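You operate a simulated robot arm through the tools that you are given. There is no shell and no other tool. Be economical: measure what you need, move in short steps, check, and stop when the job is done.

Carry out the task below with a simulated robot arm. There is one attempt and no reset: what you move stays moved.

TASK
Slide the basket to the dial end, lift the older tub from the well into it, dial to MIN.
Fine: shut the freezer lid.

The check looks at the end state, three seconds after you hand in, the way a careful person would. Anything else that was tipped, shoved, dropped, spilled or broken makes it a failure. A push-on lid holds only when it is set on centred and level and pressed home; a screw cap is set on level and turned clockwise until tight.

THE ROBOT
A 6-joint arm with a four-finger gripper on a trunk, on a base that drives. Base frame: it is fixed to the floor where the robot stands at the start and does not move with it; the origin is under the middle of the robot, x ahead of it, y to its left, z up. Readings come in m, rad, newtons and seconds.
Its first joint turns from -2.897 to 2.897 rad. Places, roughly: fast freeze button [0.6, -0.4, 0.9]; freezer basket [0.9, 0, 0.7]; freezer dial [0.7, -0.5, 0.9]; freezer lid [1, -0.2, 1.1]; freezer power switch [0.8, -0.9, 1.1]; inside of the freezer basket [1, -0.1, 0.7]. Payload 3.43 kg.
The TCP is the grasp point between the finger pads, 0.03 m short of the fingertips. In the tool frame z runs along the fingers and y along their closing line. Largest opening 0.12 m; the body of the gripper starts 0.085 m behind the TCP.
Orientation is that of the tool frame in the base frame, as [roll, pitch, yaw] about the fixed x, y, z axes, in that order (R = Rz(yaw) Ry(pitch) Rx(roll)). With the fingers straight down and closing along the base's y, the tool's x points along the base's -x, its y along +y and its z along -z.

THE INTERFACE
- The arm moves only by the tool arm_command. Its argument "motion" is a list of rows, each an object of numbers (a shift or turn left out is 0, a gripper value left out holds the last): "jaw": the finger opening in cm, from 0 to 12; "dx", "dy", "dz": the shift along the base's x, y, z in cm; "ax", "ay", "az": the turn, a rotation vector about the base's x, y, z in rad. In form: [{"jaw": .., "dx": .., "dy": .., "dz": .., "ax": .., "ay": .., "az": ..}, ...]. A call has 1 to 8 rows; each row shifts and turns the commanded pose from where the row before left it. A row lasts 0.2 s, in which the tool goes at most 0.05 m and 0.15 rad; a call with a longer step from one row to the next is refused whole, and so is a gripper value outside its range. Where a pose cannot be reached the arm comes as near as it can. A force on the tool above 80 N (or 10 N above the force at the start of the call, whichever is more), or a blocked arm, ends the call early, and 0.2 s more pass. Each finger halts on what it meets, pressing with about 35 N; the grip force reading is that of the motor and also rises with nothing between the fingers. The clock runs only during rows and for 0.2 s after the last one: add rows that do not move to give the fingers time. It gives the time, the measured TCP pose, the force on the tool (base axes), the opening and the grip force at its end, in the units of the frame above (readings bear some noise), with the torque about the TCP (base axes, N m) and any sound that the robot's microphone picked up, and new pictures: "pictures" is both (left out), scene, wrist or none.
- Cameras (640 x 400 px; columns grow to the right, rows downward): "scene" is now at [-0.2078, 0.1558, 1.2336]; the picture's right is [-0.31, -0.95, 0.00], its down [-0.26, 0.08, -0.96] and it looks along [0.92, -0.29, -0.28] (base axes); focal length 286 px, centre (320, 200). "wrist" rides on the gripper at [0.071, -0.017, -0.121] in the tool frame; the picture's right is [0.23, 0.97, 0.00], its down [-0.81, 0.19, -0.55] and it looks along [-0.54, 0.13, 0.83] (tool axes); focal length 275 px, centre (320, 200). There is no depth. A picture from a camera that has moved, and an enlarged one, comes with that camera's place and axes in the base frame and with its lens. The place of the scene camera against the robot may be out by one fixed shift of up to 0.012 m in any direction.
- steer(legs): drives the robot by 1 to 6 legs, each [ahead, turn to the left] in m and rad, along the robot's own axes; the way and the turn of a leg run together, so that a leg with both is an arc; at most 1.5 m and 3.142 rad a leg. The arm and the cameras ride along, it lands a little off, and it stops where it bumps. It gives what a move gives, and a new picture of the scene camera.
- head_to(pan, tilt): turns the head with the scene camera to pan (to the left, within 2.496 rad either way) and tilt (down, from -0.506 to 1.204), counted from straight ahead of the robot. It gives what a move gives, and a new picture of the scene camera.
- close_up(camera, box): a new picture of the part [left, top, right, bottom] of that camera's present view, enlarged. It takes no simulated time.
- job_done(): hands the job in; it is judged then, once.

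Work in short steps. Places have to be worked out from the pictures, the camera data and where the tool is seen: move nearer, look again, correct. Check each grasp and each placing, and mend what went wrong. You have 120 turns and 260 pictures in all, those below and enlarged ones among them. Open the gripper and draw the arm clear of the work before you hand the job in, unless the task says otherwise; then end with one line.

The tools are called after ">>>" by a JSON object that holds its "fn" and its "kwargs". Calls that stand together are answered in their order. arm_command: Moves the arm, as the interface text tells. Its arguments: {"type":"object","properties":{"motion":{"type":"array","items":{"type":"object","properties":{"jaw":{"type":"number"},"dx":{"type":"number"},"dy":{"type":"number"},"dz":{"type":"number"},"ax":{"type":"number"},"ay":{"type":"number"},"az":{"type":"number"}}}},"pictures":{"type":"string","enum":["both","scene","wrist","none"]}},"required":["motion"]} The other tools are called the same way: steer (legs) drives the base; head_to (pan, tilt) turns the head that bears the scene camera; close_up (camera, box) takes an enlarged picture of a part of a camera's view; job_done () hands the job in.

At the start:

```text
time_s: 0.0
ee_pos: [0.7037, -0.1956, 0.999]
orientation: [-3.141, -0.001, 3.141]
wrist_force: [0.1, 0.1, 0.5]
ft_torque: [-0.01, 0.01, 0.01]
width: 0.1203
grip_force: 0.1
robot x, y, heading: [0.0004, -0.0031, 0.004]
head pan, tilt: [-0.311, 0.267]
```

scene: 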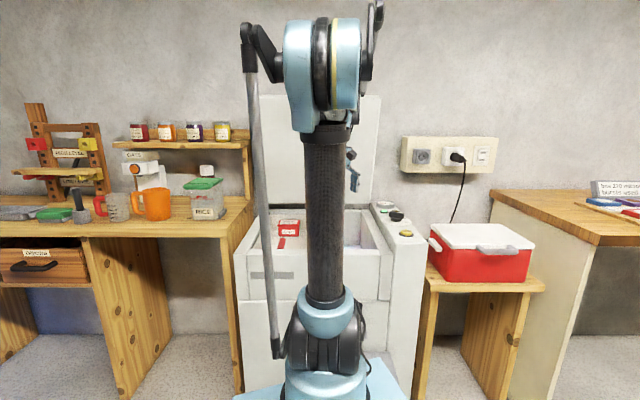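
wrist: 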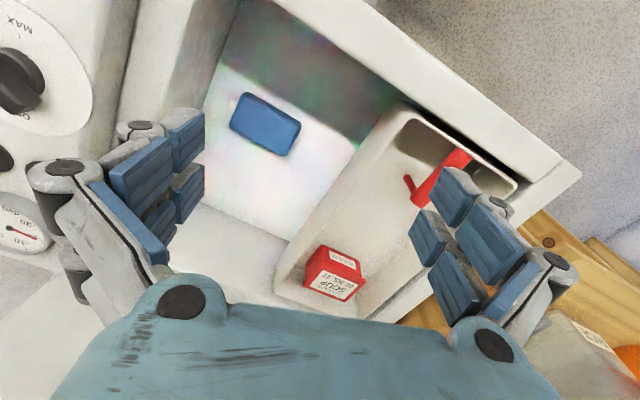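

I'll look closer at the freezer from both cameras to find the tubs, basket and dial.

>>> {"fn": "close_up", "kwargs": {"camera": "wrist", "box": [160, 40, 480, 340]}}

>>> {"fn": "close_up", "kwargs": {"camera": "wrist", "box": [0, 0, 200, 260]}}

>>> {"fn": "close_up", "kwargs": {"camera": "scene", "box": [230, 80, 450, 320]}}

```text
1.33 times, centred on (320, 190) of wrist
camera zoom: at [0.6323, -0.2124, 1.12], right [-0.23, 0.97, 0.0], down [0.81, 0.19, 0.55], along [0.54, 0.13, -0.83], focal length 367 px, centre (320, 213)
```

zoom: 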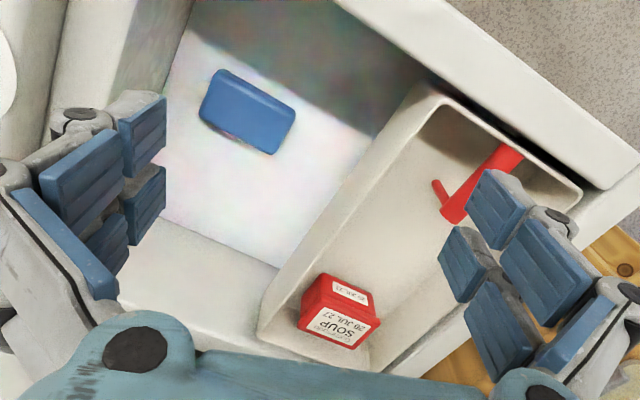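

```text
1.54 times, centred on (100, 130) of wrist
camera zoom: at [0.6323, -0.2124, 1.12], right [-0.23, 0.97, 0.0], down [0.81, 0.19, 0.55], along [0.54, 0.13, -0.83], focal length 424 px, centre (658, 308)
```

zoom: 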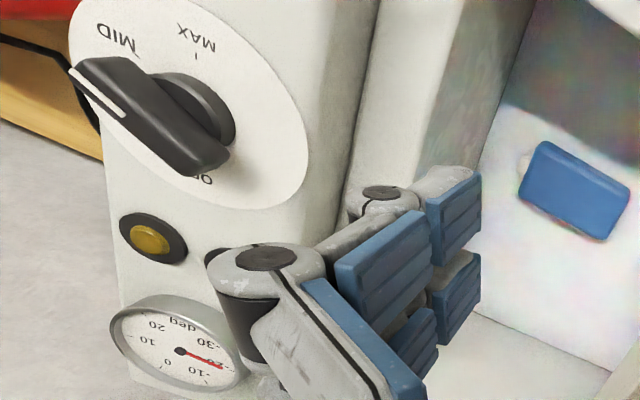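

```text
1.67 times, centred on (340, 200) of scene
camera zoom: at [-0.2078, 0.1558, 1.2336], right [-0.31, -0.95, 0.0], down [-0.26, 0.08, -0.96], along [0.92, -0.29, -0.28], focal length 477 px, centre (287, 200)
```

zoom: 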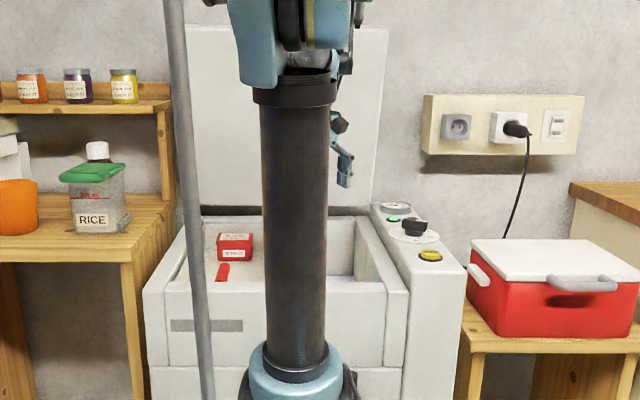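

The basket is at the left with a soup tub and a red handle-like piece in it; a blue tub lies in the well. I raise the arm and pull it back for a broader view.

>>> {"fn": "arm_command", "kwargs": {"motion": [{"dz": 4, "dx": -2}, {"dz": 4, "dx": -2}, {"dz": 4, "dx": -2}, {"dz": 4, "dx": -2}, {"dz": 4, "dx": -2}]}}

>>> {"fn": "close_up", "kwargs": {"camera": "wrist", "box": [0, 0, 640, 400]}}

```text
time_s: 1.2
ee_pos: [0.5917, -0.1947, 1.2079]
orientation: [-3.142, 0.01, -3.141]
wrist_force: [0.5, -0.4, 0.3]
ft_torque: [0.01, 0.03, 0.01]
width: 0.1201
grip_force: 0.1
robot x, y, heading: [0.0011, -0.0045, 0.0]
head pan, tilt: [-0.311, 0.267]
camera scene: at [-0.2077, 0.1558, 1.2336], right [-0.31, -0.95, 0.0], down [-0.26, 0.08, -0.96], along [0.92, -0.29, -0.28], focal length 286 px, centre (320, 200)
camera wrist: at [0.5195, -0.2119, 1.3281], right [-0.23, 0.97, 0.0], down [0.8, 0.19, 0.56], along [0.55, 0.13, -0.83], focal length 275 px, centre (320, 200)
```

scene: 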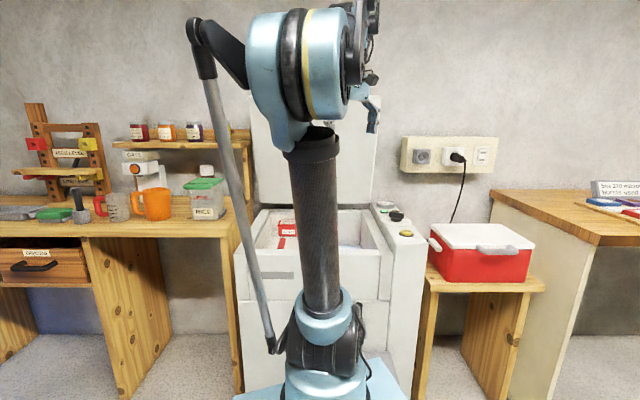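
wrist: 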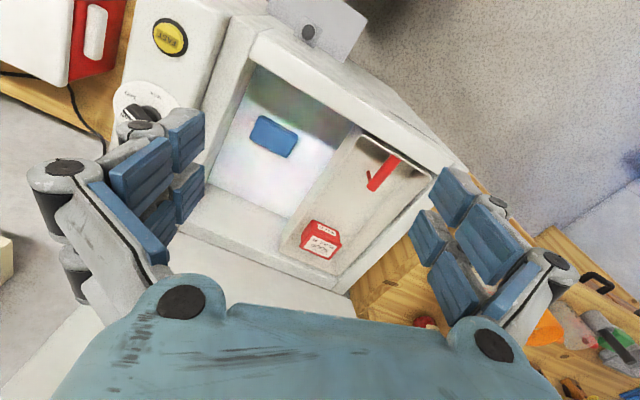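

```text
1.00 times, centred on (320, 200) of wrist (not enlarged: the box is as wide or as high as the picture)
camera zoom: at [0.5195, -0.2119, 1.3281], right [-0.23, 0.97, 0.0], down [0.8, 0.19, 0.56], along [0.55, 0.13, -0.83], focal length 275 px, centre (320, 200)
```

zoom: 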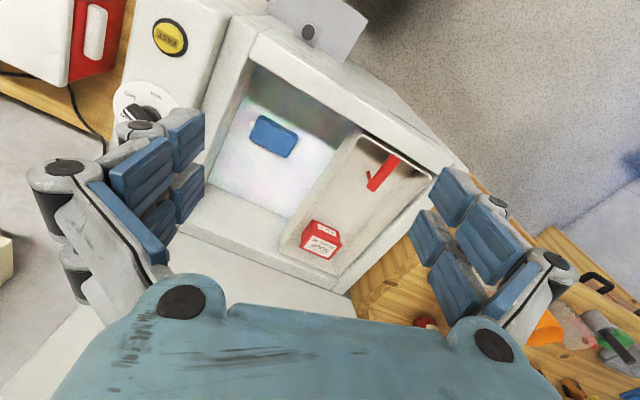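

The freezer sits yawed about -0.31 rad. I zoom on the well and soup tub to read labels.

>>> {"fn": "close_up", "kwargs": {"camera": "wrist", "box": [230, 90, 350, 180]}}

>>> {"fn": "close_up", "kwargs": {"camera": "wrist", "box": [280, 150, 420, 270]}}

>>> {"fn": "close_up", "kwargs": {"camera": "scene", "box": [360, 180, 440, 250]}}

```text
4.44 times, centred on (290, 135) of wrist
camera zoom: at [0.5195, -0.2119, 1.3281], right [-0.23, 0.97, 0.0], down [0.8, 0.19, 0.56], along [0.55, 0.13, -0.83], focal length 1224 px, centre (453, 489)
```

zoom: 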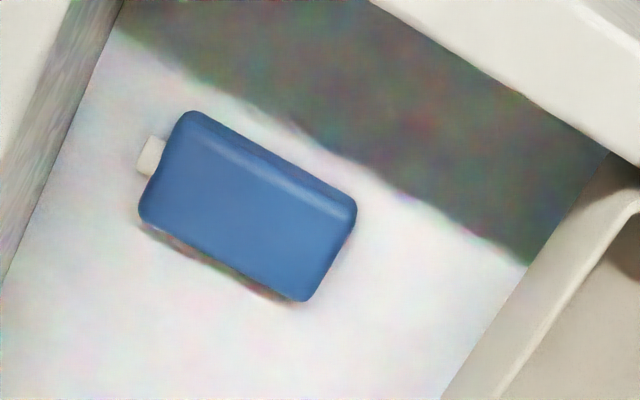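

```text
3.33 times, centred on (350, 210) of wrist
camera zoom: at [0.5195, -0.2119, 1.3281], right [-0.23, 0.97, 0.0], down [0.8, 0.19, 0.56], along [0.55, 0.13, -0.83], focal length 918 px, centre (220, 167)
```

zoom: 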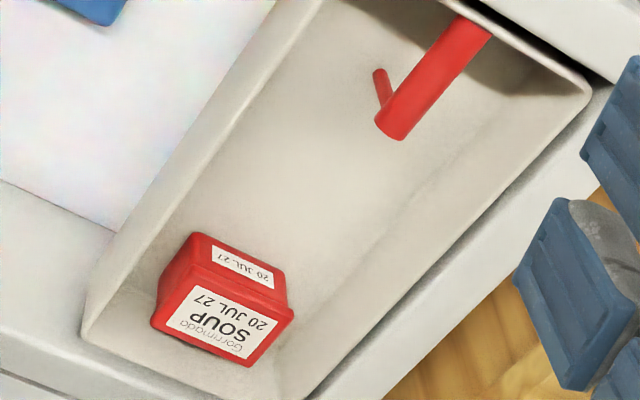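

```text
5.71 times, centred on (400, 215) of scene
camera zoom: at [-0.2077, 0.1558, 1.2336], right [-0.31, -0.95, 0.0], down [-0.26, 0.08, -0.96], along [0.92, -0.29, -0.28], focal length 1635 px, centre (-137, 114)
```

zoom: 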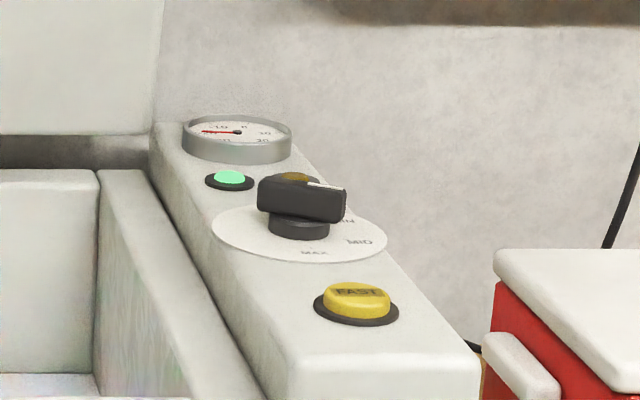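

The blue thing is an ice pack; tubs are probably under the basket. Basket's right wall runs about from (0.69,-0.10) to (1.03,-0.19), rim z≈0.81. I move above its middle with the jaw aligned across it.

>>> {"fn": "arm_command", "kwargs": {"motion": [{"dx": 3.4, "dy": 0.6, "dz": -2.5, "az": -0.04}, {"dx": 3.4, "dy": 0.6, "dz": -2.5, "az": -0.04}, {"dx": 3.4, "dy": 0.6, "dz": -2.5, "az": -0.04}, {"dx": 3.4, "dy": 0.6, "dz": -2.5, "az": -0.04}, {"dx": 3.4, "dy": 0.6, "dz": -2.5, "az": -0.04}, {"dx": 3.4, "dy": 0.6, "dz": -2.5, "az": -0.04}, {"dx": 3.4, "dy": 0.6, "dz": -2.5, "az": -0.04}, {"dx": 3.4, "dy": 0.6, "dz": -2.5, "az": -0.035, "jaw": 6}]}}

```text
time_s: 3.0
ee_pos: [0.8622, -0.1471, 1.0065]
orientation: [-3.14, 0.012, 2.826]
wrist_force: [-1.5, -0.5, 0.5]
ft_torque: [0.01, -0.04, -0.01]
width: 0.0599
grip_force: 0.1
robot x, y, heading: [0.0005, -0.0015, 0.001]
head pan, tilt: [-0.311, 0.267]
camera scene: at [-0.2082, 0.156, 1.2336], right [-0.31, -0.95, 0.0], down [-0.26, 0.08, -0.96], along [0.92, -0.29, -0.28], focal length 286 px, centre (320, 200)
camera wrist: at [0.7884, -0.14, 1.1272], right [0.08, 1.0, 0.0], down [0.82, -0.07, 0.56], along [0.56, -0.05, -0.83], focal length 275 px, centre (320, 200)
```

scene: 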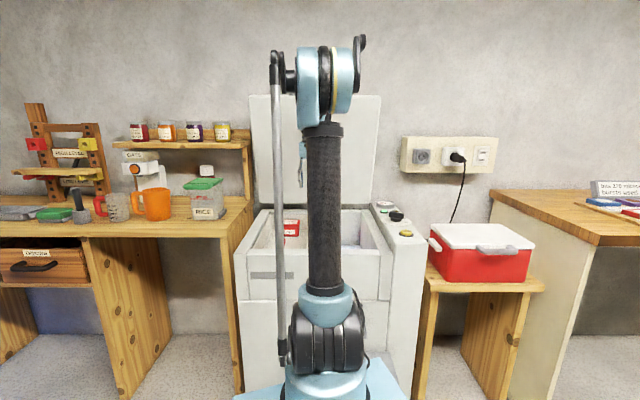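
wrist: 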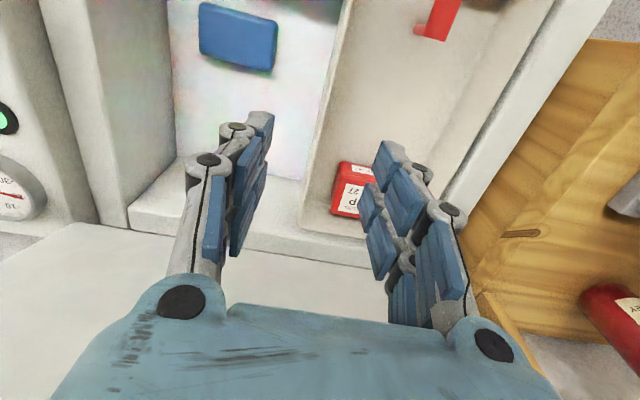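

Checking where the wall rim lies relative to the spot below the tool (expected pixel ≈ (319,94)).

>>> {"fn": "close_up", "kwargs": {"camera": "wrist", "box": [180, 0, 500, 220]}}

```text
1.82 times, centred on (340, 110) of wrist
camera zoom: at [0.7884, -0.14, 1.1272], right [0.08, 1.0, 0.0], down [0.82, -0.07, 0.56], along [0.56, -0.05, -0.83], focal length 500 px, centre (284, 364)
```

zoom: 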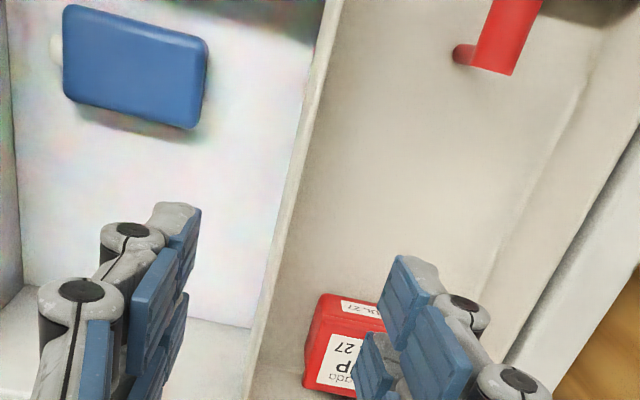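

The rim is ~1 cm to the left (+y) of the tool. I shift and descend partway.

>>> {"fn": "arm_command", "kwargs": {"motion": [{"dy": 1.0, "dz": -3}, {"dz": -4}, {"dz": -4}, {"dz": -2}], "pictures": "wrist"}}

>>> {"fn": "close_up", "kwargs": {"camera": "wrist", "box": [160, 0, 480, 220]}}

```text
time_s: 4.0
ee_pos: [0.8626, -0.1387, 0.8777]
orientation: [3.14, 0.012, 2.828]
wrist_force: [0.0, -0.4, 0.3]
ft_torque: [0.04, -0.01, 0.0]
width: 0.0602
grip_force: 0.2
robot x, y, heading: [-0.0045, -0.0057, 0.0]
head pan, tilt: [-0.311, 0.267]
camera wrist: at [0.7882, -0.1321, 0.9972], right [0.08, 1.0, 0.0], down [0.82, -0.07, 0.56], along [0.56, -0.05, -0.83], focal length 275 px, centre (320, 200)
```

wrist: 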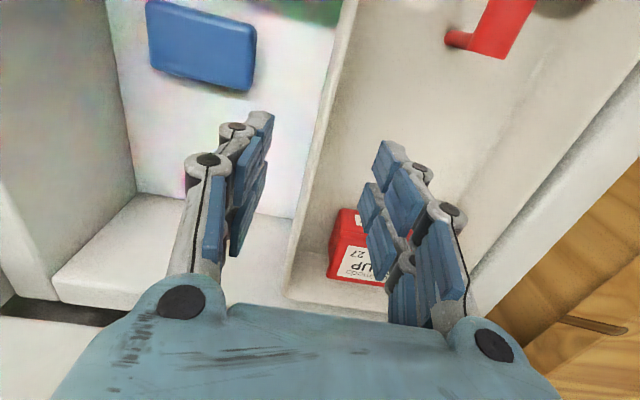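

```text
1.82 times, centred on (320, 110) of wrist
camera zoom: at [0.7882, -0.1321, 0.9972], right [0.08, 1.0, 0.0], down [0.82, -0.07, 0.56], along [0.56, -0.05, -0.83], focal length 500 px, centre (320, 364)
```

zoom: 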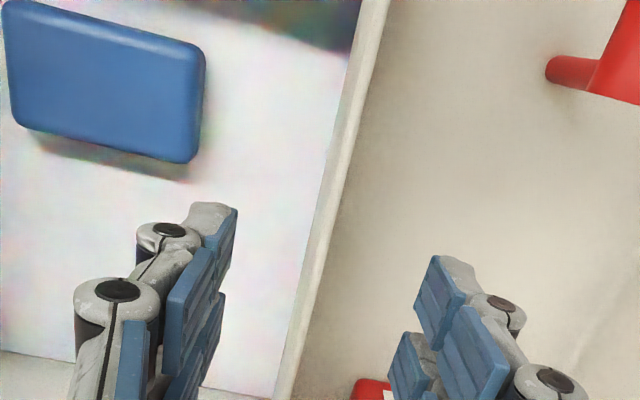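

The wall runs between the fingers. Descend to TCP z≈0.80.

>>> {"fn": "arm_command", "kwargs": {"motion": [{"dz": -3}, {"dz": -3}, {"dz": -2}], "pictures": "wrist"}}

>>> {"fn": "close_up", "kwargs": {"camera": "wrist", "box": [160, 0, 480, 220]}}

```text
time_s: 4.8
ee_pos: [0.8617, -0.1378, 0.7972]
orientation: [-3.141, 0.011, 2.827]
wrist_force: [-0.1, 0.2, 0.1]
ft_torque: [0.01, 0.0, -0.01]
width: 0.0601
grip_force: 0.2
robot x, y, heading: [-0.001, -0.0021, 0.002]
head pan, tilt: [-0.311, 0.267]
camera wrist: at [0.7882, -0.1313, 0.9171], right [0.08, 1.0, 0.0], down [0.82, -0.07, 0.56], along [0.56, -0.05, -0.83], focal length 275 px, centre (320, 200)
```

wrist: 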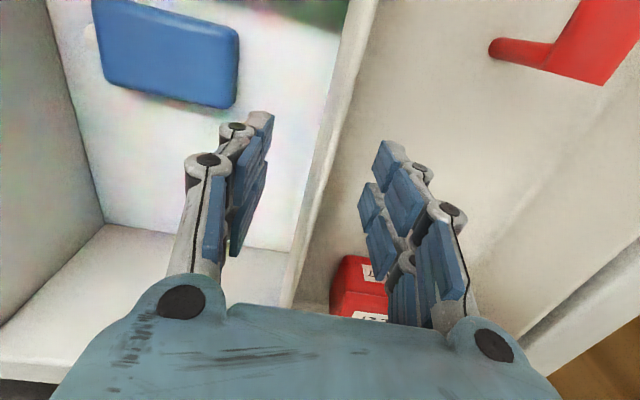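

```text
1.82 times, centred on (320, 110) of wrist
camera zoom: at [0.7882, -0.1313, 0.9171], right [0.08, 1.0, 0.0], down [0.82, -0.07, 0.56], along [0.56, -0.05, -0.83], focal length 500 px, centre (320, 364)
```

zoom: 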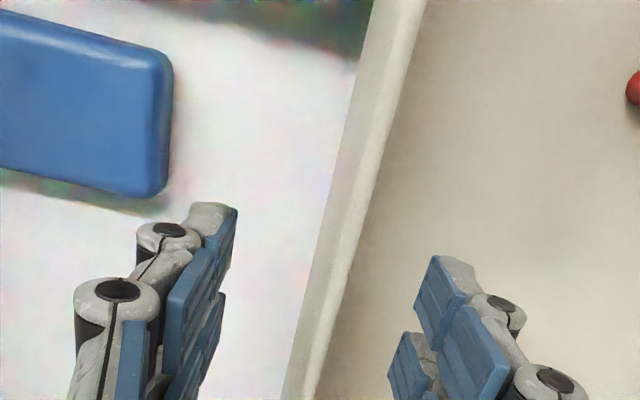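

Basket floor looks ≈0.70, so I can go 2 cm deeper and then close on the wall.

>>> {"fn": "arm_command", "kwargs": {"motion": [{"dz": -2}, {"jaw": 3}, {"jaw": 1}, {"jaw": 0}, {}], "pictures": "wrist"}}

```text
time_s: 6.0
ee_pos: [0.8627, -0.138, 0.7752]
orientation: [3.141, 0.011, 2.827]
wrist_force: [-1.9, 0.6, -5.5]
ft_torque: [-0.06, -0.28, 0.75]
width: 0.0059
grip_force: 39.1
robot x, y, heading: [-0.0023, -0.0031, 0.001]
head pan, tilt: [-0.311, 0.267]
camera wrist: at [0.7887, -0.1314, 0.897], right [0.08, 1.0, 0.0], down [0.82, -0.07, 0.56], along [0.56, -0.05, -0.83], focal length 275 px, centre (320, 200)
```

wrist: 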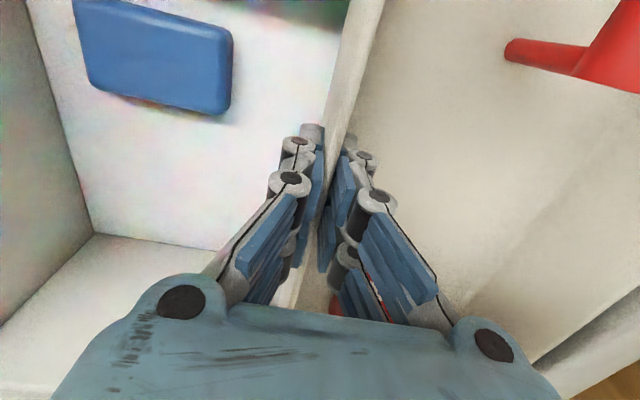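

The wall is gripped (6 mm). I slide it toward the dial end in small steps.

>>> {"fn": "arm_command", "kwargs": {"motion": [{"dx": -0.46, "dy": -1.43}, {"dx": -0.46, "dy": -1.43}, {"dx": -0.46, "dy": -1.43}, {"dx": -0.46, "dy": -1.43}]}}

```text
time_s: 7.0
ee_pos: [0.8431, -0.1955, 0.7773]
orientation: [-3.141, 0.01, 2.827]
wrist_force: [0.3, 1.0, -11.9]
ft_torque: [0.28, 1.03, 0.8]
width: 0.0061
grip_force: 39.2
robot x, y, heading: [-0.0018, -0.0027, -0.001]
head pan, tilt: [-0.311, 0.267]
camera scene: at [-0.2073, 0.1557, 1.2338], right [-0.31, -0.95, 0.0], down [-0.26, 0.08, -0.96], along [0.92, -0.29, -0.28], focal length 286 px, centre (320, 200)
camera wrist: at [0.7704, -0.1886, 0.897], right [0.08, 1.0, 0.0], down [0.82, -0.07, 0.56], along [0.56, -0.05, -0.83], focal length 275 px, centre (320, 200)
```

scene: 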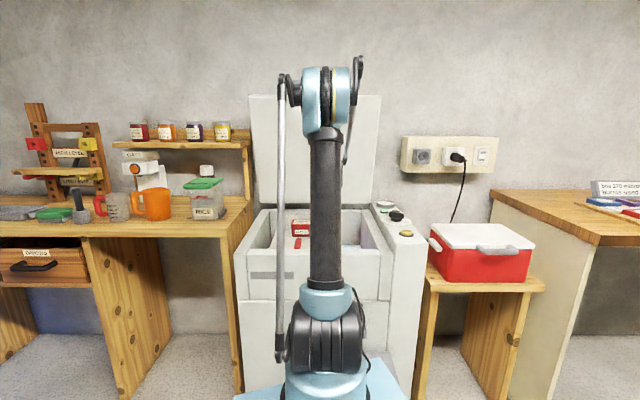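
wrist: 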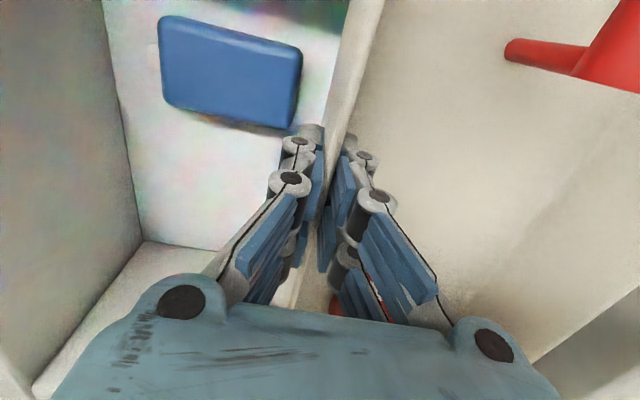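

Sliding well; continue 4 cm.

>>> {"fn": "arm_command", "kwargs": {"motion": [{"dx": -0.31, "dy": -0.95}, {"dx": -0.31, "dy": -0.95}, {"dx": -0.31, "dy": -0.95}, {"dx": -0.31, "dy": -0.95}]}}

>>> {"fn": "close_up", "kwargs": {"camera": "scene", "box": [220, 180, 460, 320]}}

```text
time_s: 8.0
ee_pos: [0.8316, -0.2337, 0.7766]
orientation: [-3.141, 0.01, 2.827]
wrist_force: [1.0, 0.5, -16.5]
ft_torque: [0.05, 0.23, 0.79]
width: 0.006
grip_force: 38.3
robot x, y, heading: [0.0004, -0.0027, 0.006]
head pan, tilt: [-0.311, 0.267]
camera scene: at [-0.2071, 0.1557, 1.2338], right [-0.31, -0.95, 0.0], down [-0.26, 0.08, -0.96], along [0.92, -0.29, -0.28], focal length 286 px, centre (320, 200)
camera wrist: at [0.7582, -0.2266, 0.897], right [0.08, 1.0, 0.0], down [0.82, -0.07, 0.56], along [0.56, -0.05, -0.83], focal length 275 px, centre (320, 200)
```

scene: 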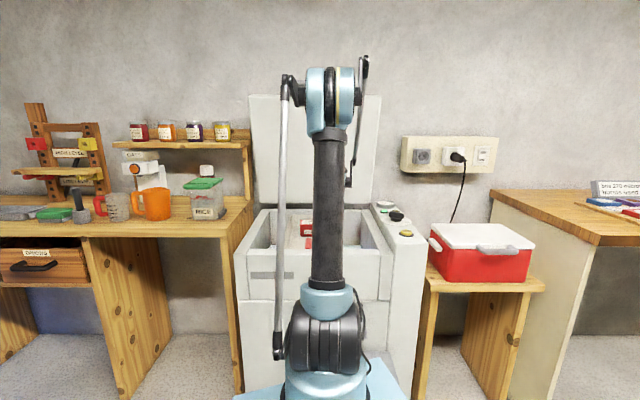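
wrist: 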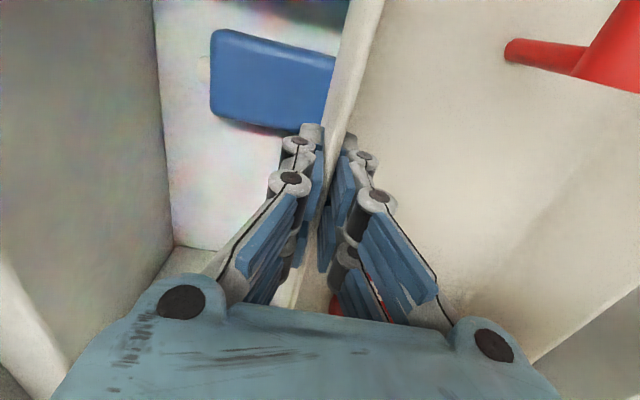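

```text
2.67 times, centred on (340, 250) of scene
camera zoom: at [-0.2071, 0.1557, 1.2338], right [-0.31, -0.95, 0.0], down [-0.26, 0.08, -0.96], along [0.92, -0.29, -0.28], focal length 763 px, centre (267, 67)
```

zoom: 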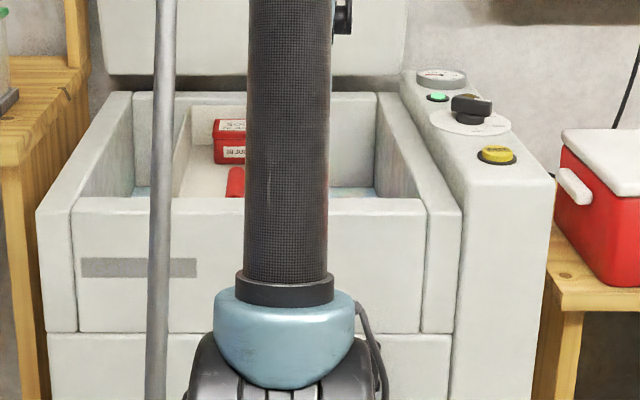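

Rim z ≈0.80, with ~13 cm left to the right wall. Continue 7 cm with care.

>>> {"fn": "arm_command", "kwargs": {"motion": [{"dx": -0.43, "dy": -1.33}, {"dx": -0.43, "dy": -1.33}, {"dx": -0.43, "dy": -1.33}, {"dx": -0.43, "dy": -1.33}, {"dx": -0.43, "dy": -1.33}]}}

>>> {"fn": "close_up", "kwargs": {"camera": "scene", "box": [220, 180, 460, 320]}}

```text
time_s: 9.2
ee_pos: [0.8111, -0.2988, 0.7779]
orientation: [-3.141, 0.011, 2.826]
wrist_force: [7.9, -1.0, -8.8]
ft_torque: [0.06, 0.08, 0.73]
width: 0.006
grip_force: 39.6
robot x, y, heading: [-0.0028, -0.0014, 0.001]
head pan, tilt: [-0.311, 0.267]
camera scene: at [-0.2072, 0.1557, 1.2338], right [-0.31, -0.95, 0.0], down [-0.26, 0.08, -0.96], along [0.92, -0.29, -0.28], focal length 286 px, centre (320, 200)
camera wrist: at [0.7368, -0.2933, 0.897], right [0.08, 1.0, 0.0], down [0.82, -0.07, 0.56], along [0.56, -0.05, -0.83], focal length 275 px, centre (320, 200)
```

scene: 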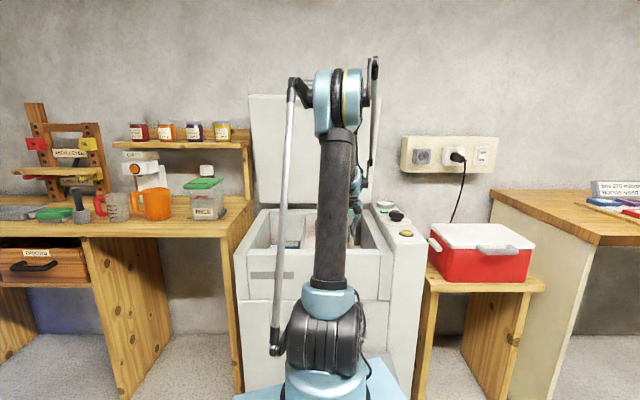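
wrist: 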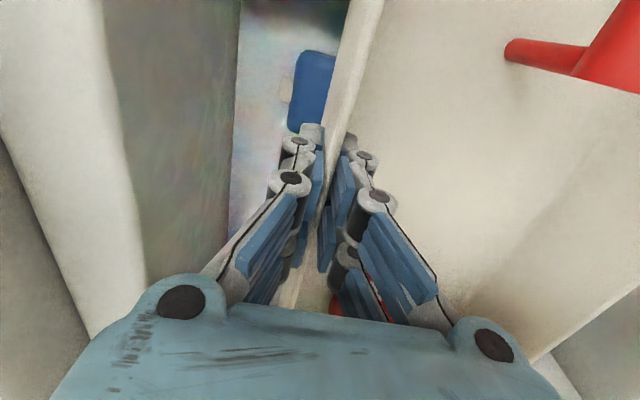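

```text
2.67 times, centred on (340, 250) of scene
camera zoom: at [-0.2072, 0.1557, 1.2338], right [-0.31, -0.95, 0.0], down [-0.26, 0.08, -0.96], along [0.92, -0.29, -0.28], focal length 763 px, centre (267, 67)
```

zoom: 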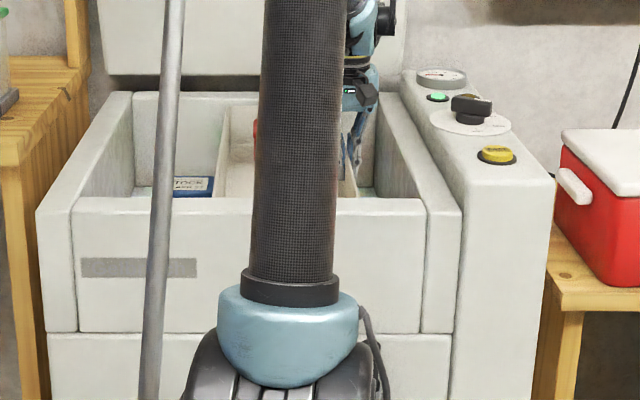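

A STOCK tub is uncovered at the left. About 7–8 cm left to the right wall; advance 4.5 cm more.

>>> {"fn": "arm_command", "kwargs": {"motion": [{"dx": -0.36, "dy": -1.09}, {"dx": -0.36, "dy": -1.09}, {"dx": -0.36, "dy": -1.09}, {"dx": -0.36, "dy": -1.09}], "pictures": "wrist"}}

```text
time_s: 10.2
ee_pos: [0.7961, -0.3443, 0.7764]
orientation: [-3.141, 0.012, 2.827]
wrist_force: [23.2, -6.2, 3.3]
ft_torque: [-0.29, -1.03, 0.74]
width: 0.006
grip_force: 38.9
robot x, y, heading: [0.0023, -0.0052, 0.004]
head pan, tilt: [-0.311, 0.267]
camera wrist: at [0.7227, -0.3367, 0.897], right [0.08, 1.0, 0.0], down [0.82, -0.07, 0.56], along [0.56, -0.05, -0.83], focal length 275 px, centre (320, 200)
```

wrist: 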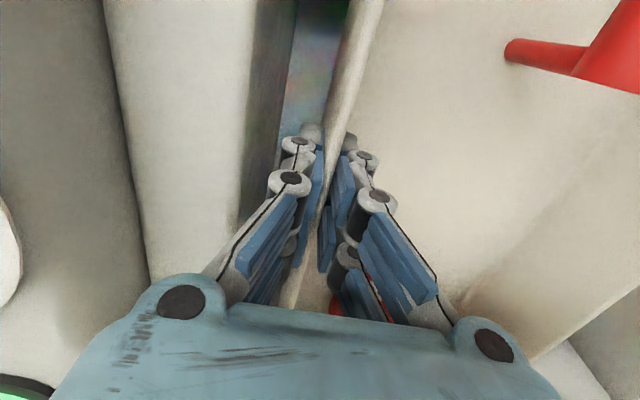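

The force in x shows my slide axis is slightly skewed; release now, rise, and then push the wall from inside the basket with closed fingers.

>>> {"fn": "arm_command", "kwargs": {"motion": [{"jaw": 3}, {"jaw": 3}, {"dz": 4}, {"dz": 4}, {"dx": 0.9, "dy": 2.8, "jaw": 0}, {"dx": 0.6, "dy": 1.9}, {}]}}

>>> {"fn": "close_up", "kwargs": {"camera": "scene", "box": [220, 180, 460, 320]}}

```text
time_s: 11.8
ee_pos: [0.8118, -0.2957, 0.8561]
orientation: [-3.141, 0.01, 2.828]
wrist_force: [0.2, 1.0, 0.7]
ft_torque: [0.02, 0.02, -0.01]
width: 0.0
grip_force: 33.4
robot x, y, heading: [0.0009, -0.0054, 0.0]
head pan, tilt: [-0.311, 0.267]
camera scene: at [-0.2078, 0.1559, 1.2336], right [-0.31, -0.95, 0.0], down [-0.26, 0.08, -0.96], along [0.92, -0.29, -0.28], focal length 286 px, centre (320, 200)
camera wrist: at [0.7374, -0.289, 0.9777], right [0.08, 1.0, 0.0], down [0.82, -0.07, 0.56], along [0.56, -0.05, -0.83], focal length 275 px, centre (320, 200)
```

scene: 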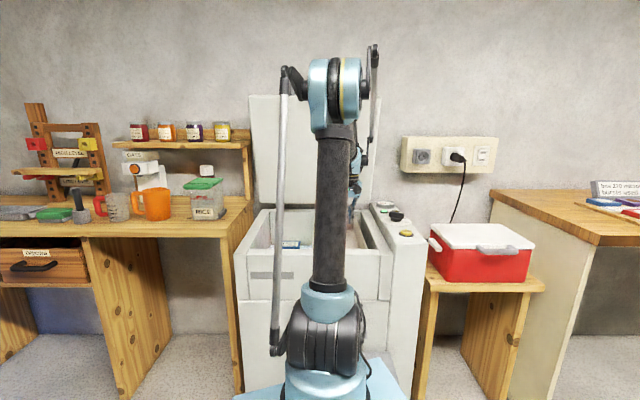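
wrist: 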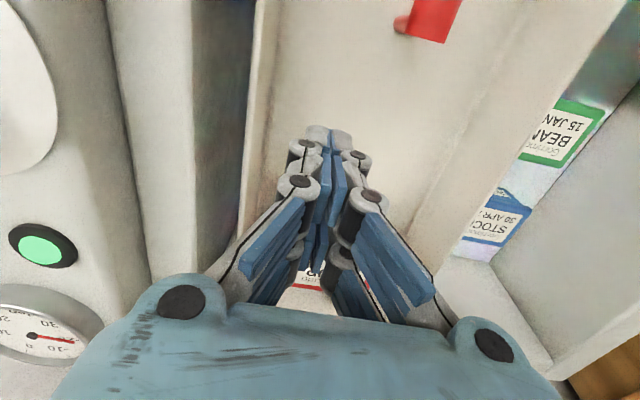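

```text
2.67 times, centred on (340, 250) of scene
camera zoom: at [-0.2078, 0.1559, 1.2336], right [-0.31, -0.95, 0.0], down [-0.26, 0.08, -0.96], along [0.92, -0.29, -0.28], focal length 763 px, centre (267, 67)
```

zoom: 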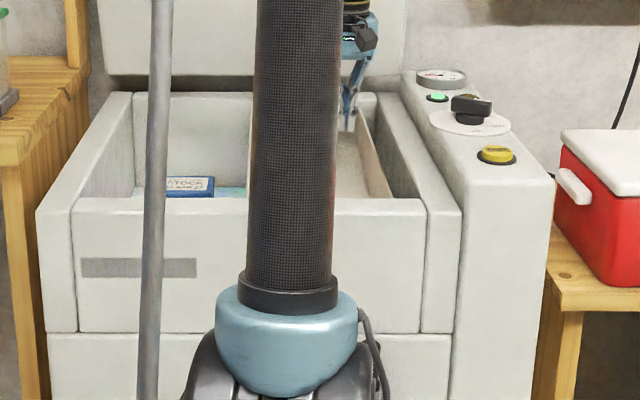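

Two tubs, BEANS and STOCK, are uncovered. Lower inside the basket and push its right wall home.

>>> {"fn": "arm_command", "kwargs": {"motion": [{"dz": -4}, {"dz": -4}, {"dx": -0.6, "dy": -1.9}, {"dx": -0.6, "dy": -1.9}, {"dx": -0.3, "dy": -0.95}, {"dx": -0.3, "dy": -0.95}], "pictures": "wrist"}}

```text
time_s: 13.2
ee_pos: [0.7926, -0.3503, 0.777]
orientation: [3.139, 0.011, 2.831]
wrist_force: [2.8, 26.6, -3.2]
ft_torque: [-0.21, 0.02, -0.05]
width: 0.0001
grip_force: 33.5
robot x, y, heading: [-0.0024, 0.0002, -0.003]
head pan, tilt: [-0.311, 0.267]
camera wrist: at [0.7193, -0.3445, 0.8974], right [0.08, 1.0, 0.0], down [0.82, -0.07, 0.56], along [0.56, -0.05, -0.83], focal length 275 px, centre (320, 200)
```

wrist: 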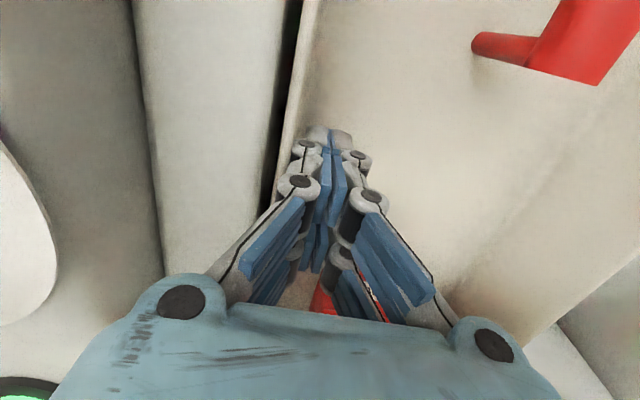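

Still ~1 cm of gap; push in small steps until it stops.

>>> {"fn": "arm_command", "kwargs": {"motion": [{"dx": -0.15, "dy": -0.48}, {"dx": -0.15, "dy": -0.48}, {"dx": -0.15, "dy": -0.48}], "pictures": "wrist"}}

```text
time_s: 13.7
ee_pos: [0.7822, -0.3481, 0.7887]
orientation: [3.129, 0.021, 2.835]
wrist_force: [9.4, 37.4, 26.9]
ft_torque: [-0.43, 0.35, -0.26]
width: 0.0
grip_force: 33.5
robot x, y, heading: [-0.0007, -0.0035, 0.004]
head pan, tilt: [-0.311, 0.267]
stopped in row 2: the force on the tool passed its limit at 91 N (the readings are from after the stop); the commanded pose is now the measured one
camera wrist: at [0.707, -0.344, 0.9082], right [0.07, 1.0, 0.01], down [0.82, -0.07, 0.57], along [0.57, -0.03, -0.82], focal length 275 px, centre (320, 200)
```

wrist: 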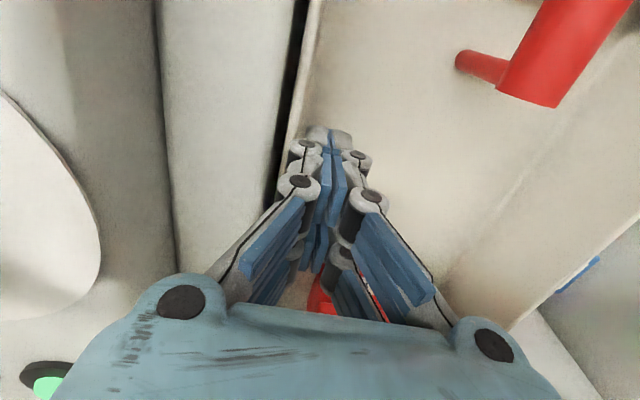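

The push stopped at 91 N; I lift out and look at the gap.

>>> {"fn": "arm_command", "kwargs": {"motion": [{"dx": 0.6, "dy": 1.5}, {"dz": 4}, {"dz": 5, "dy": 2}, {"dz": 5, "dy": 3}, {"dz": 5, "dy": 3}, {"dz": 5, "dy": 3}]}}

>>> {"fn": "close_up", "kwargs": {"camera": "wrist", "box": [140, 0, 500, 220]}}

>>> {"fn": "close_up", "kwargs": {"camera": "scene", "box": [220, 180, 460, 320]}}

```text
refused: row 3 steps farther than a row can; nothing moved
```

```text
1.78 times, centred on (320, 110) of wrist
camera zoom: at [0.707, -0.344, 0.9082], right [0.07, 1.0, 0.01], down [0.82, -0.07, 0.57], along [0.57, -0.03, -0.82], focal length 489 px, centre (320, 360)
```

zoom: 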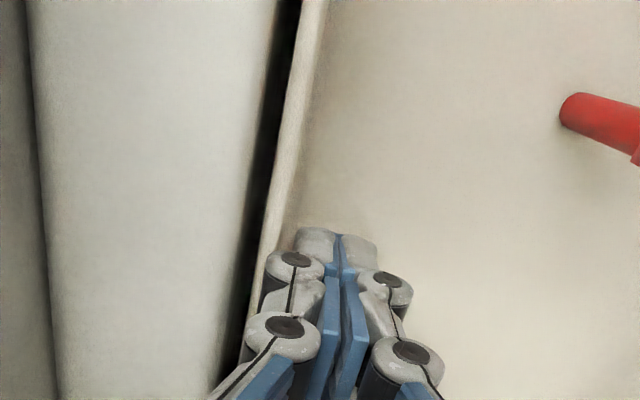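

```text
2.67 times, centred on (340, 250) of scene
camera zoom: at [-0.2083, 0.1572, 1.2333], right [-0.3, -0.95, 0.01], down [-0.26, 0.08, -0.96], along [0.92, -0.29, -0.27], focal length 763 px, centre (267, 67)
```

zoom: 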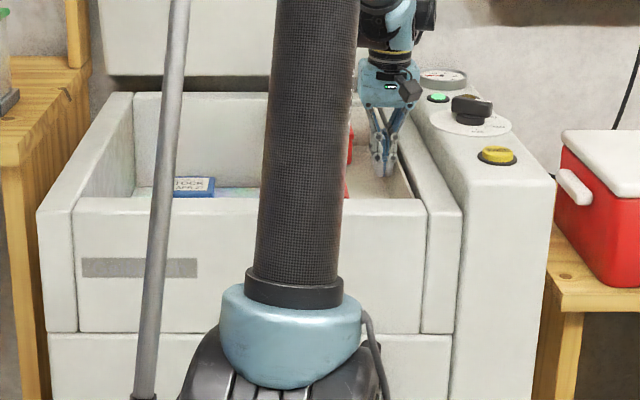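

The basket looks at its end stop (thin gap only). Now rise and move left to look at the tubs.

>>> {"fn": "arm_command", "kwargs": {"motion": [{"dx": 0.6, "dy": 1.0}, {"dz": 4}, {"dz": 4, "dy": 2}, {"dz": 4, "dy": 2.5}, {"dz": 4, "dy": 2.5}, {"dz": 4, "dy": 2.5, "jaw": 6}, {"dz": 2, "dy": 2}]}}

>>> {"fn": "close_up", "kwargs": {"camera": "wrist", "box": [100, 0, 600, 312]}}

```text
time_s: 15.3
ee_pos: [0.7902, -0.2266, 1.0079]
orientation: [3.13, 0.022, 2.833]
wrist_force: [-0.2, -0.2, -0.8]
ft_torque: [0.01, 0.0, -0.01]
width: 0.0599
grip_force: 0.0
robot x, y, heading: [0.0018, -0.0027, -0.002]
head pan, tilt: [-0.311, 0.267]
camera scene: at [-0.2077, 0.1558, 1.2337], right [-0.31, -0.95, 0.0], down [-0.26, 0.08, -0.96], along [0.92, -0.29, -0.28], focal length 286 px, centre (320, 200)
camera wrist: at [0.7138, -0.2218, 1.1267], right [0.08, 1.0, 0.01], down [0.82, -0.07, 0.57], along [0.57, -0.04, -0.82], focal length 275 px, centre (320, 200)
```

scene: 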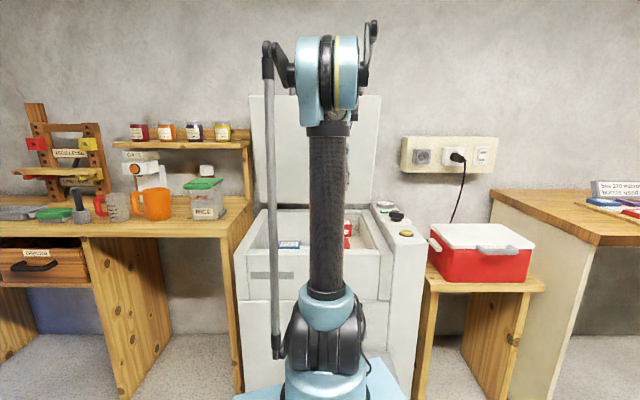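
wrist: 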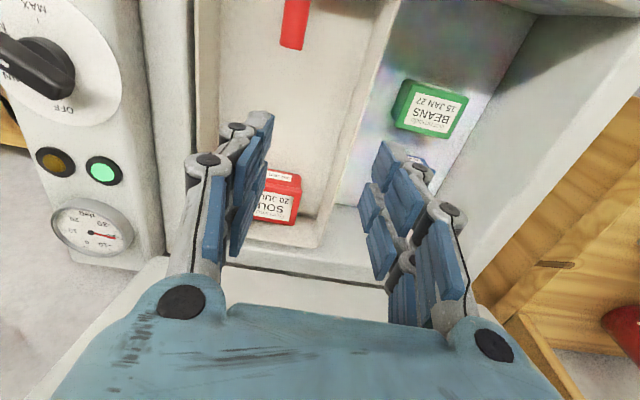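

```text
1.28 times, centred on (350, 156) of wrist
camera zoom: at [0.7138, -0.2218, 1.1267], right [0.08, 1.0, 0.01], down [0.82, -0.07, 0.57], along [0.57, -0.04, -0.82], focal length 352 px, centre (282, 256)
```

zoom: 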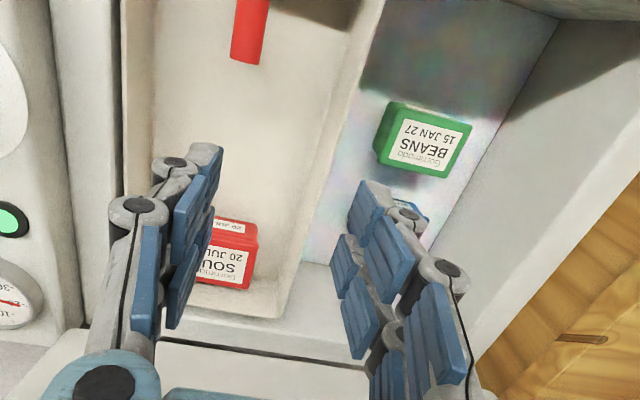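

BEANS reads 15 JAN 27. I shift left to see STOCK fully, and zoom with the scene camera too.

>>> {"fn": "arm_command", "kwargs": {"motion": [{"dy": 4.5}, {"dy": 4.5}, {"dy": 4.5}, {"dy": 3.5, "dx": 1, "jaw": 12}], "pictures": "wrist"}}

>>> {"fn": "close_up", "kwargs": {"camera": "wrist", "box": [240, 30, 440, 200]}}

>>> {"fn": "close_up", "kwargs": {"camera": "scene", "box": [260, 230, 320, 260]}}

```text
time_s: 16.3
ee_pos: [0.7992, -0.057, 1.0074]
orientation: [3.129, 0.022, 2.834]
wrist_force: [0.2, -0.6, 0.6]
ft_torque: [0.02, 0.01, 0.01]
width: 0.119
grip_force: 0.1
robot x, y, heading: [-0.0041, -0.0068, -0.002]
head pan, tilt: [-0.311, 0.267]
camera wrist: at [0.7239, -0.052, 1.1258], right [0.08, 1.0, 0.01], down [0.82, -0.07, 0.57], along [0.57, -0.04, -0.82], focal length 275 px, centre (320, 200)
```

wrist: 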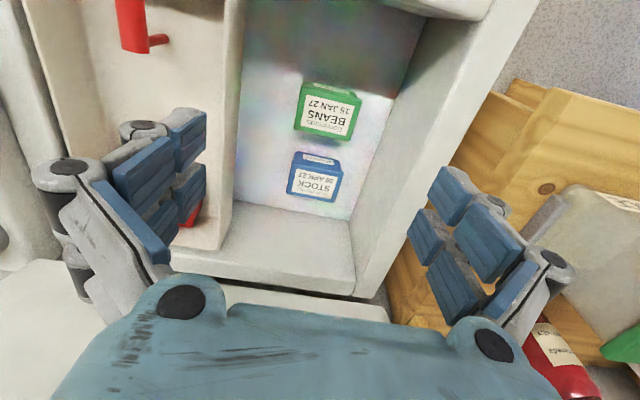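

```text
2.35 times, centred on (340, 115) of wrist
camera zoom: at [0.7239, -0.052, 1.1258], right [0.08, 1.0, 0.01], down [0.82, -0.07, 0.57], along [0.57, -0.04, -0.82], focal length 648 px, centre (273, 400)
```

zoom: 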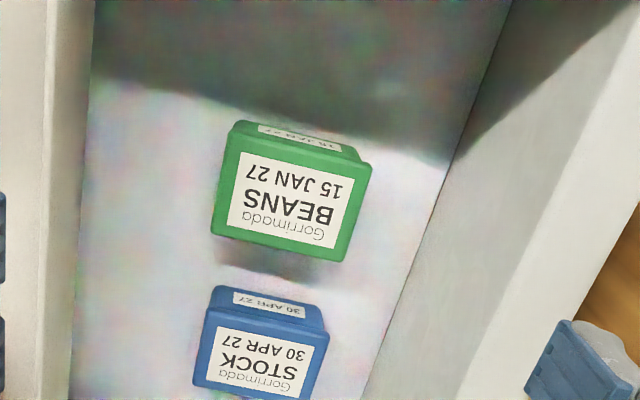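

```text
10.67 times, centred on (290, 245) of scene
camera zoom: at [-0.2079, 0.1558, 1.2336], right [-0.31, -0.95, 0.0], down [-0.26, 0.08, -0.96], along [0.92, -0.29, -0.28], focal length 3052 px, centre (640, -280)
```

zoom: 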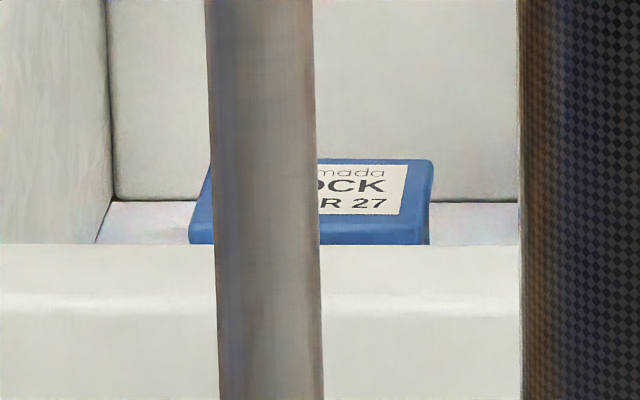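

BEANS (15 JAN 27) is older than STOCK (30 APR 27). Beans' top centre is ≈(0.863,-0.05,0.69), 9×7 cm, aligned with the freezer. I position above it, level the tool and go down.

>>> {"fn": "arm_command", "kwargs": {"motion": [{"dx": 3.2, "dy": 0.35, "dz": -2, "ay": 0.025, "ax": -0.005, "jaw": 12}, {"dx": 3.2, "dy": 0.35, "dz": -3}, {"dz": -4}, {"dz": -4}, {"dz": -4}, {"dz": -3}]}}

>>> {"fn": "close_up", "kwargs": {"camera": "wrist", "box": [160, 0, 480, 220]}}

```text
time_s: 17.7
ee_pos: [0.8629, -0.0505, 0.8052]
orientation: [3.139, 0.0, 2.834]
wrist_force: [0.5, 1.0, -0.7]
ft_torque: [0.03, -0.04, 0.03]
width: 0.1198
grip_force: 0.0
robot x, y, heading: [-0.001, -0.0052, -0.001]
head pan, tilt: [-0.311, 0.267]
camera scene: at [-0.2078, 0.1559, 1.2336], right [-0.31, -0.95, 0.0], down [-0.26, 0.08, -0.96], along [0.92, -0.29, -0.28], focal length 286 px, centre (320, 200)
camera wrist: at [0.7908, -0.0449, 0.9271], right [0.08, 1.0, 0.0], down [0.83, -0.06, 0.55], along [0.55, -0.04, -0.83], focal length 275 px, centre (320, 200)
```

scene: 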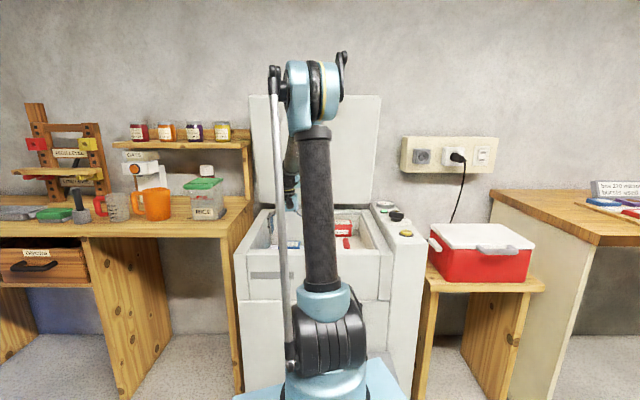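
wrist: 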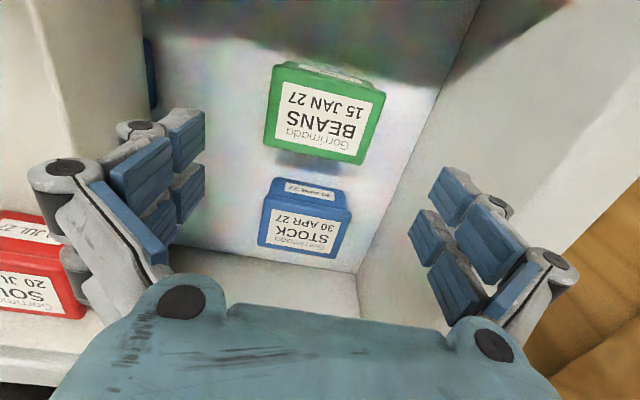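

```text
1.82 times, centred on (320, 110) of wrist
camera zoom: at [0.7908, -0.0449, 0.9271], right [0.08, 1.0, 0.0], down [0.83, -0.06, 0.55], along [0.55, -0.04, -0.83], focal length 500 px, centre (320, 364)
```

zoom: 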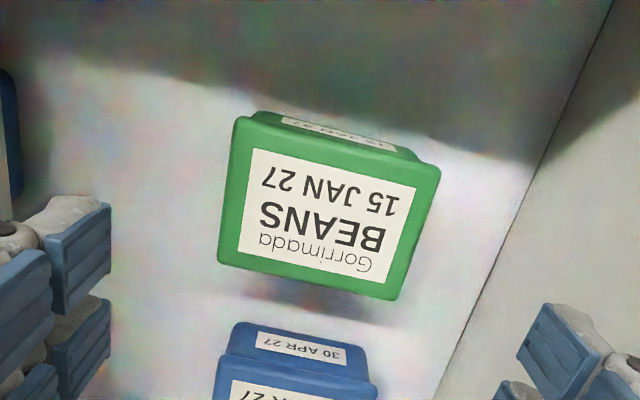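

Estimates agree: centre (0.8635,-0.049), top 0.69. Descend to just above the lid level and look.

>>> {"fn": "arm_command", "kwargs": {"motion": [{"dz": -3.5}, {"dz": -3, "dy": 0.1}], "pictures": "wrist"}}

```text
time_s: 18.3
ee_pos: [0.8632, -0.0499, 0.7412]
orientation: [3.141, -0.001, 2.835]
wrist_force: [-0.4, 0.0, -0.1]
ft_torque: [0.03, 0.03, -0.02]
width: 0.1194
grip_force: 0.0
robot x, y, heading: [-0.0001, -0.0024, 0.003]
head pan, tilt: [-0.311, 0.267]
camera wrist: at [0.7901, -0.0443, 0.8623], right [0.08, 1.0, 0.0], down [0.83, -0.06, 0.55], along [0.55, -0.04, -0.83], focal length 275 px, centre (320, 200)
```

wrist: 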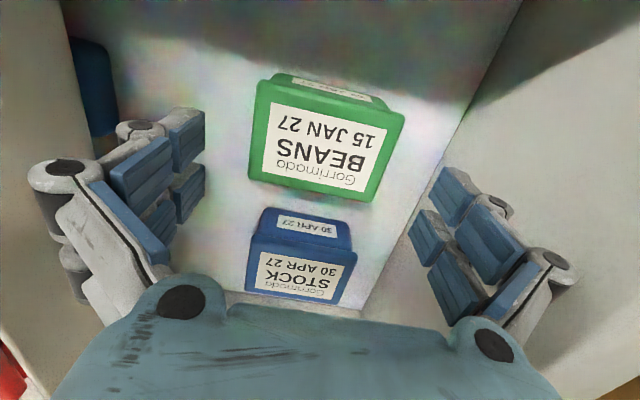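

Centred well between the fingers. Descend to TCP ≈0.66 and close gently.

>>> {"fn": "arm_command", "kwargs": {"motion": [{"dz": -3, "dx": 0.3}, {"dz": -3}, {"dz": -2}], "pictures": "wrist"}}

```text
time_s: 19.1
ee_pos: [0.8657, -0.0495, 0.6614]
orientation: [-3.141, 0.0, 2.832]
wrist_force: [0.8, 0.0, -0.4]
ft_torque: [0.0, 0.0, -0.01]
width: 0.12
grip_force: 0.1
robot x, y, heading: [-0.0019, -0.0071, 0.007]
head pan, tilt: [-0.311, 0.267]
camera wrist: at [0.7927, -0.0438, 0.7825], right [0.08, 1.0, 0.0], down [0.83, -0.06, 0.55], along [0.55, -0.04, -0.83], focal length 275 px, centre (320, 200)
```

wrist: 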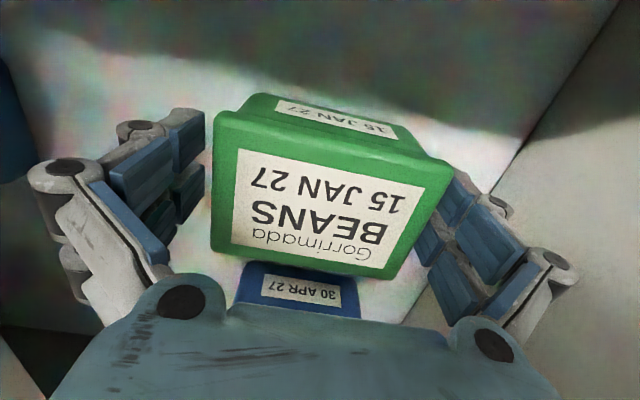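

Fingers straddle the tub. Close.

>>> {"fn": "arm_command", "kwargs": {"motion": [{"jaw": 9}, {"jaw": 6}, {"jaw": 4}, {}], "pictures": "wrist"}}

```text
time_s: 20.1
ee_pos: [0.8662, -0.0501, 0.6616]
orientation: [3.141, 0.0, 2.833]
wrist_force: [-0.1, -0.2, 0.9]
ft_torque: [0.03, -0.01, 0.0]
width: 0.1
grip_force: 35.1
robot x, y, heading: [-0.0054, -0.0033, -0.0]
head pan, tilt: [-0.311, 0.267]
camera wrist: at [0.793, -0.0438, 0.7826], right [0.08, 1.0, 0.0], down [0.83, -0.06, 0.55], along [0.55, -0.04, -0.83], focal length 275 px, centre (320, 200)
```

wrist: 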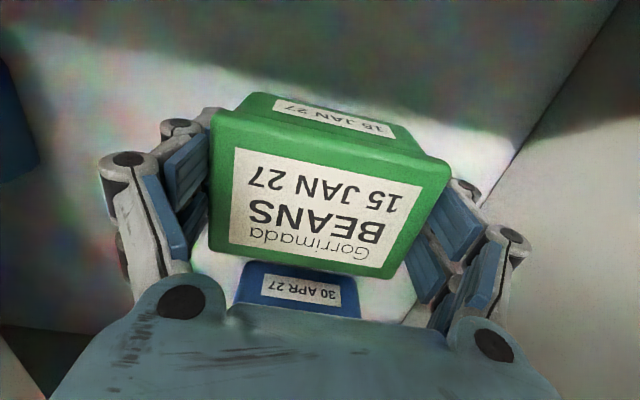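

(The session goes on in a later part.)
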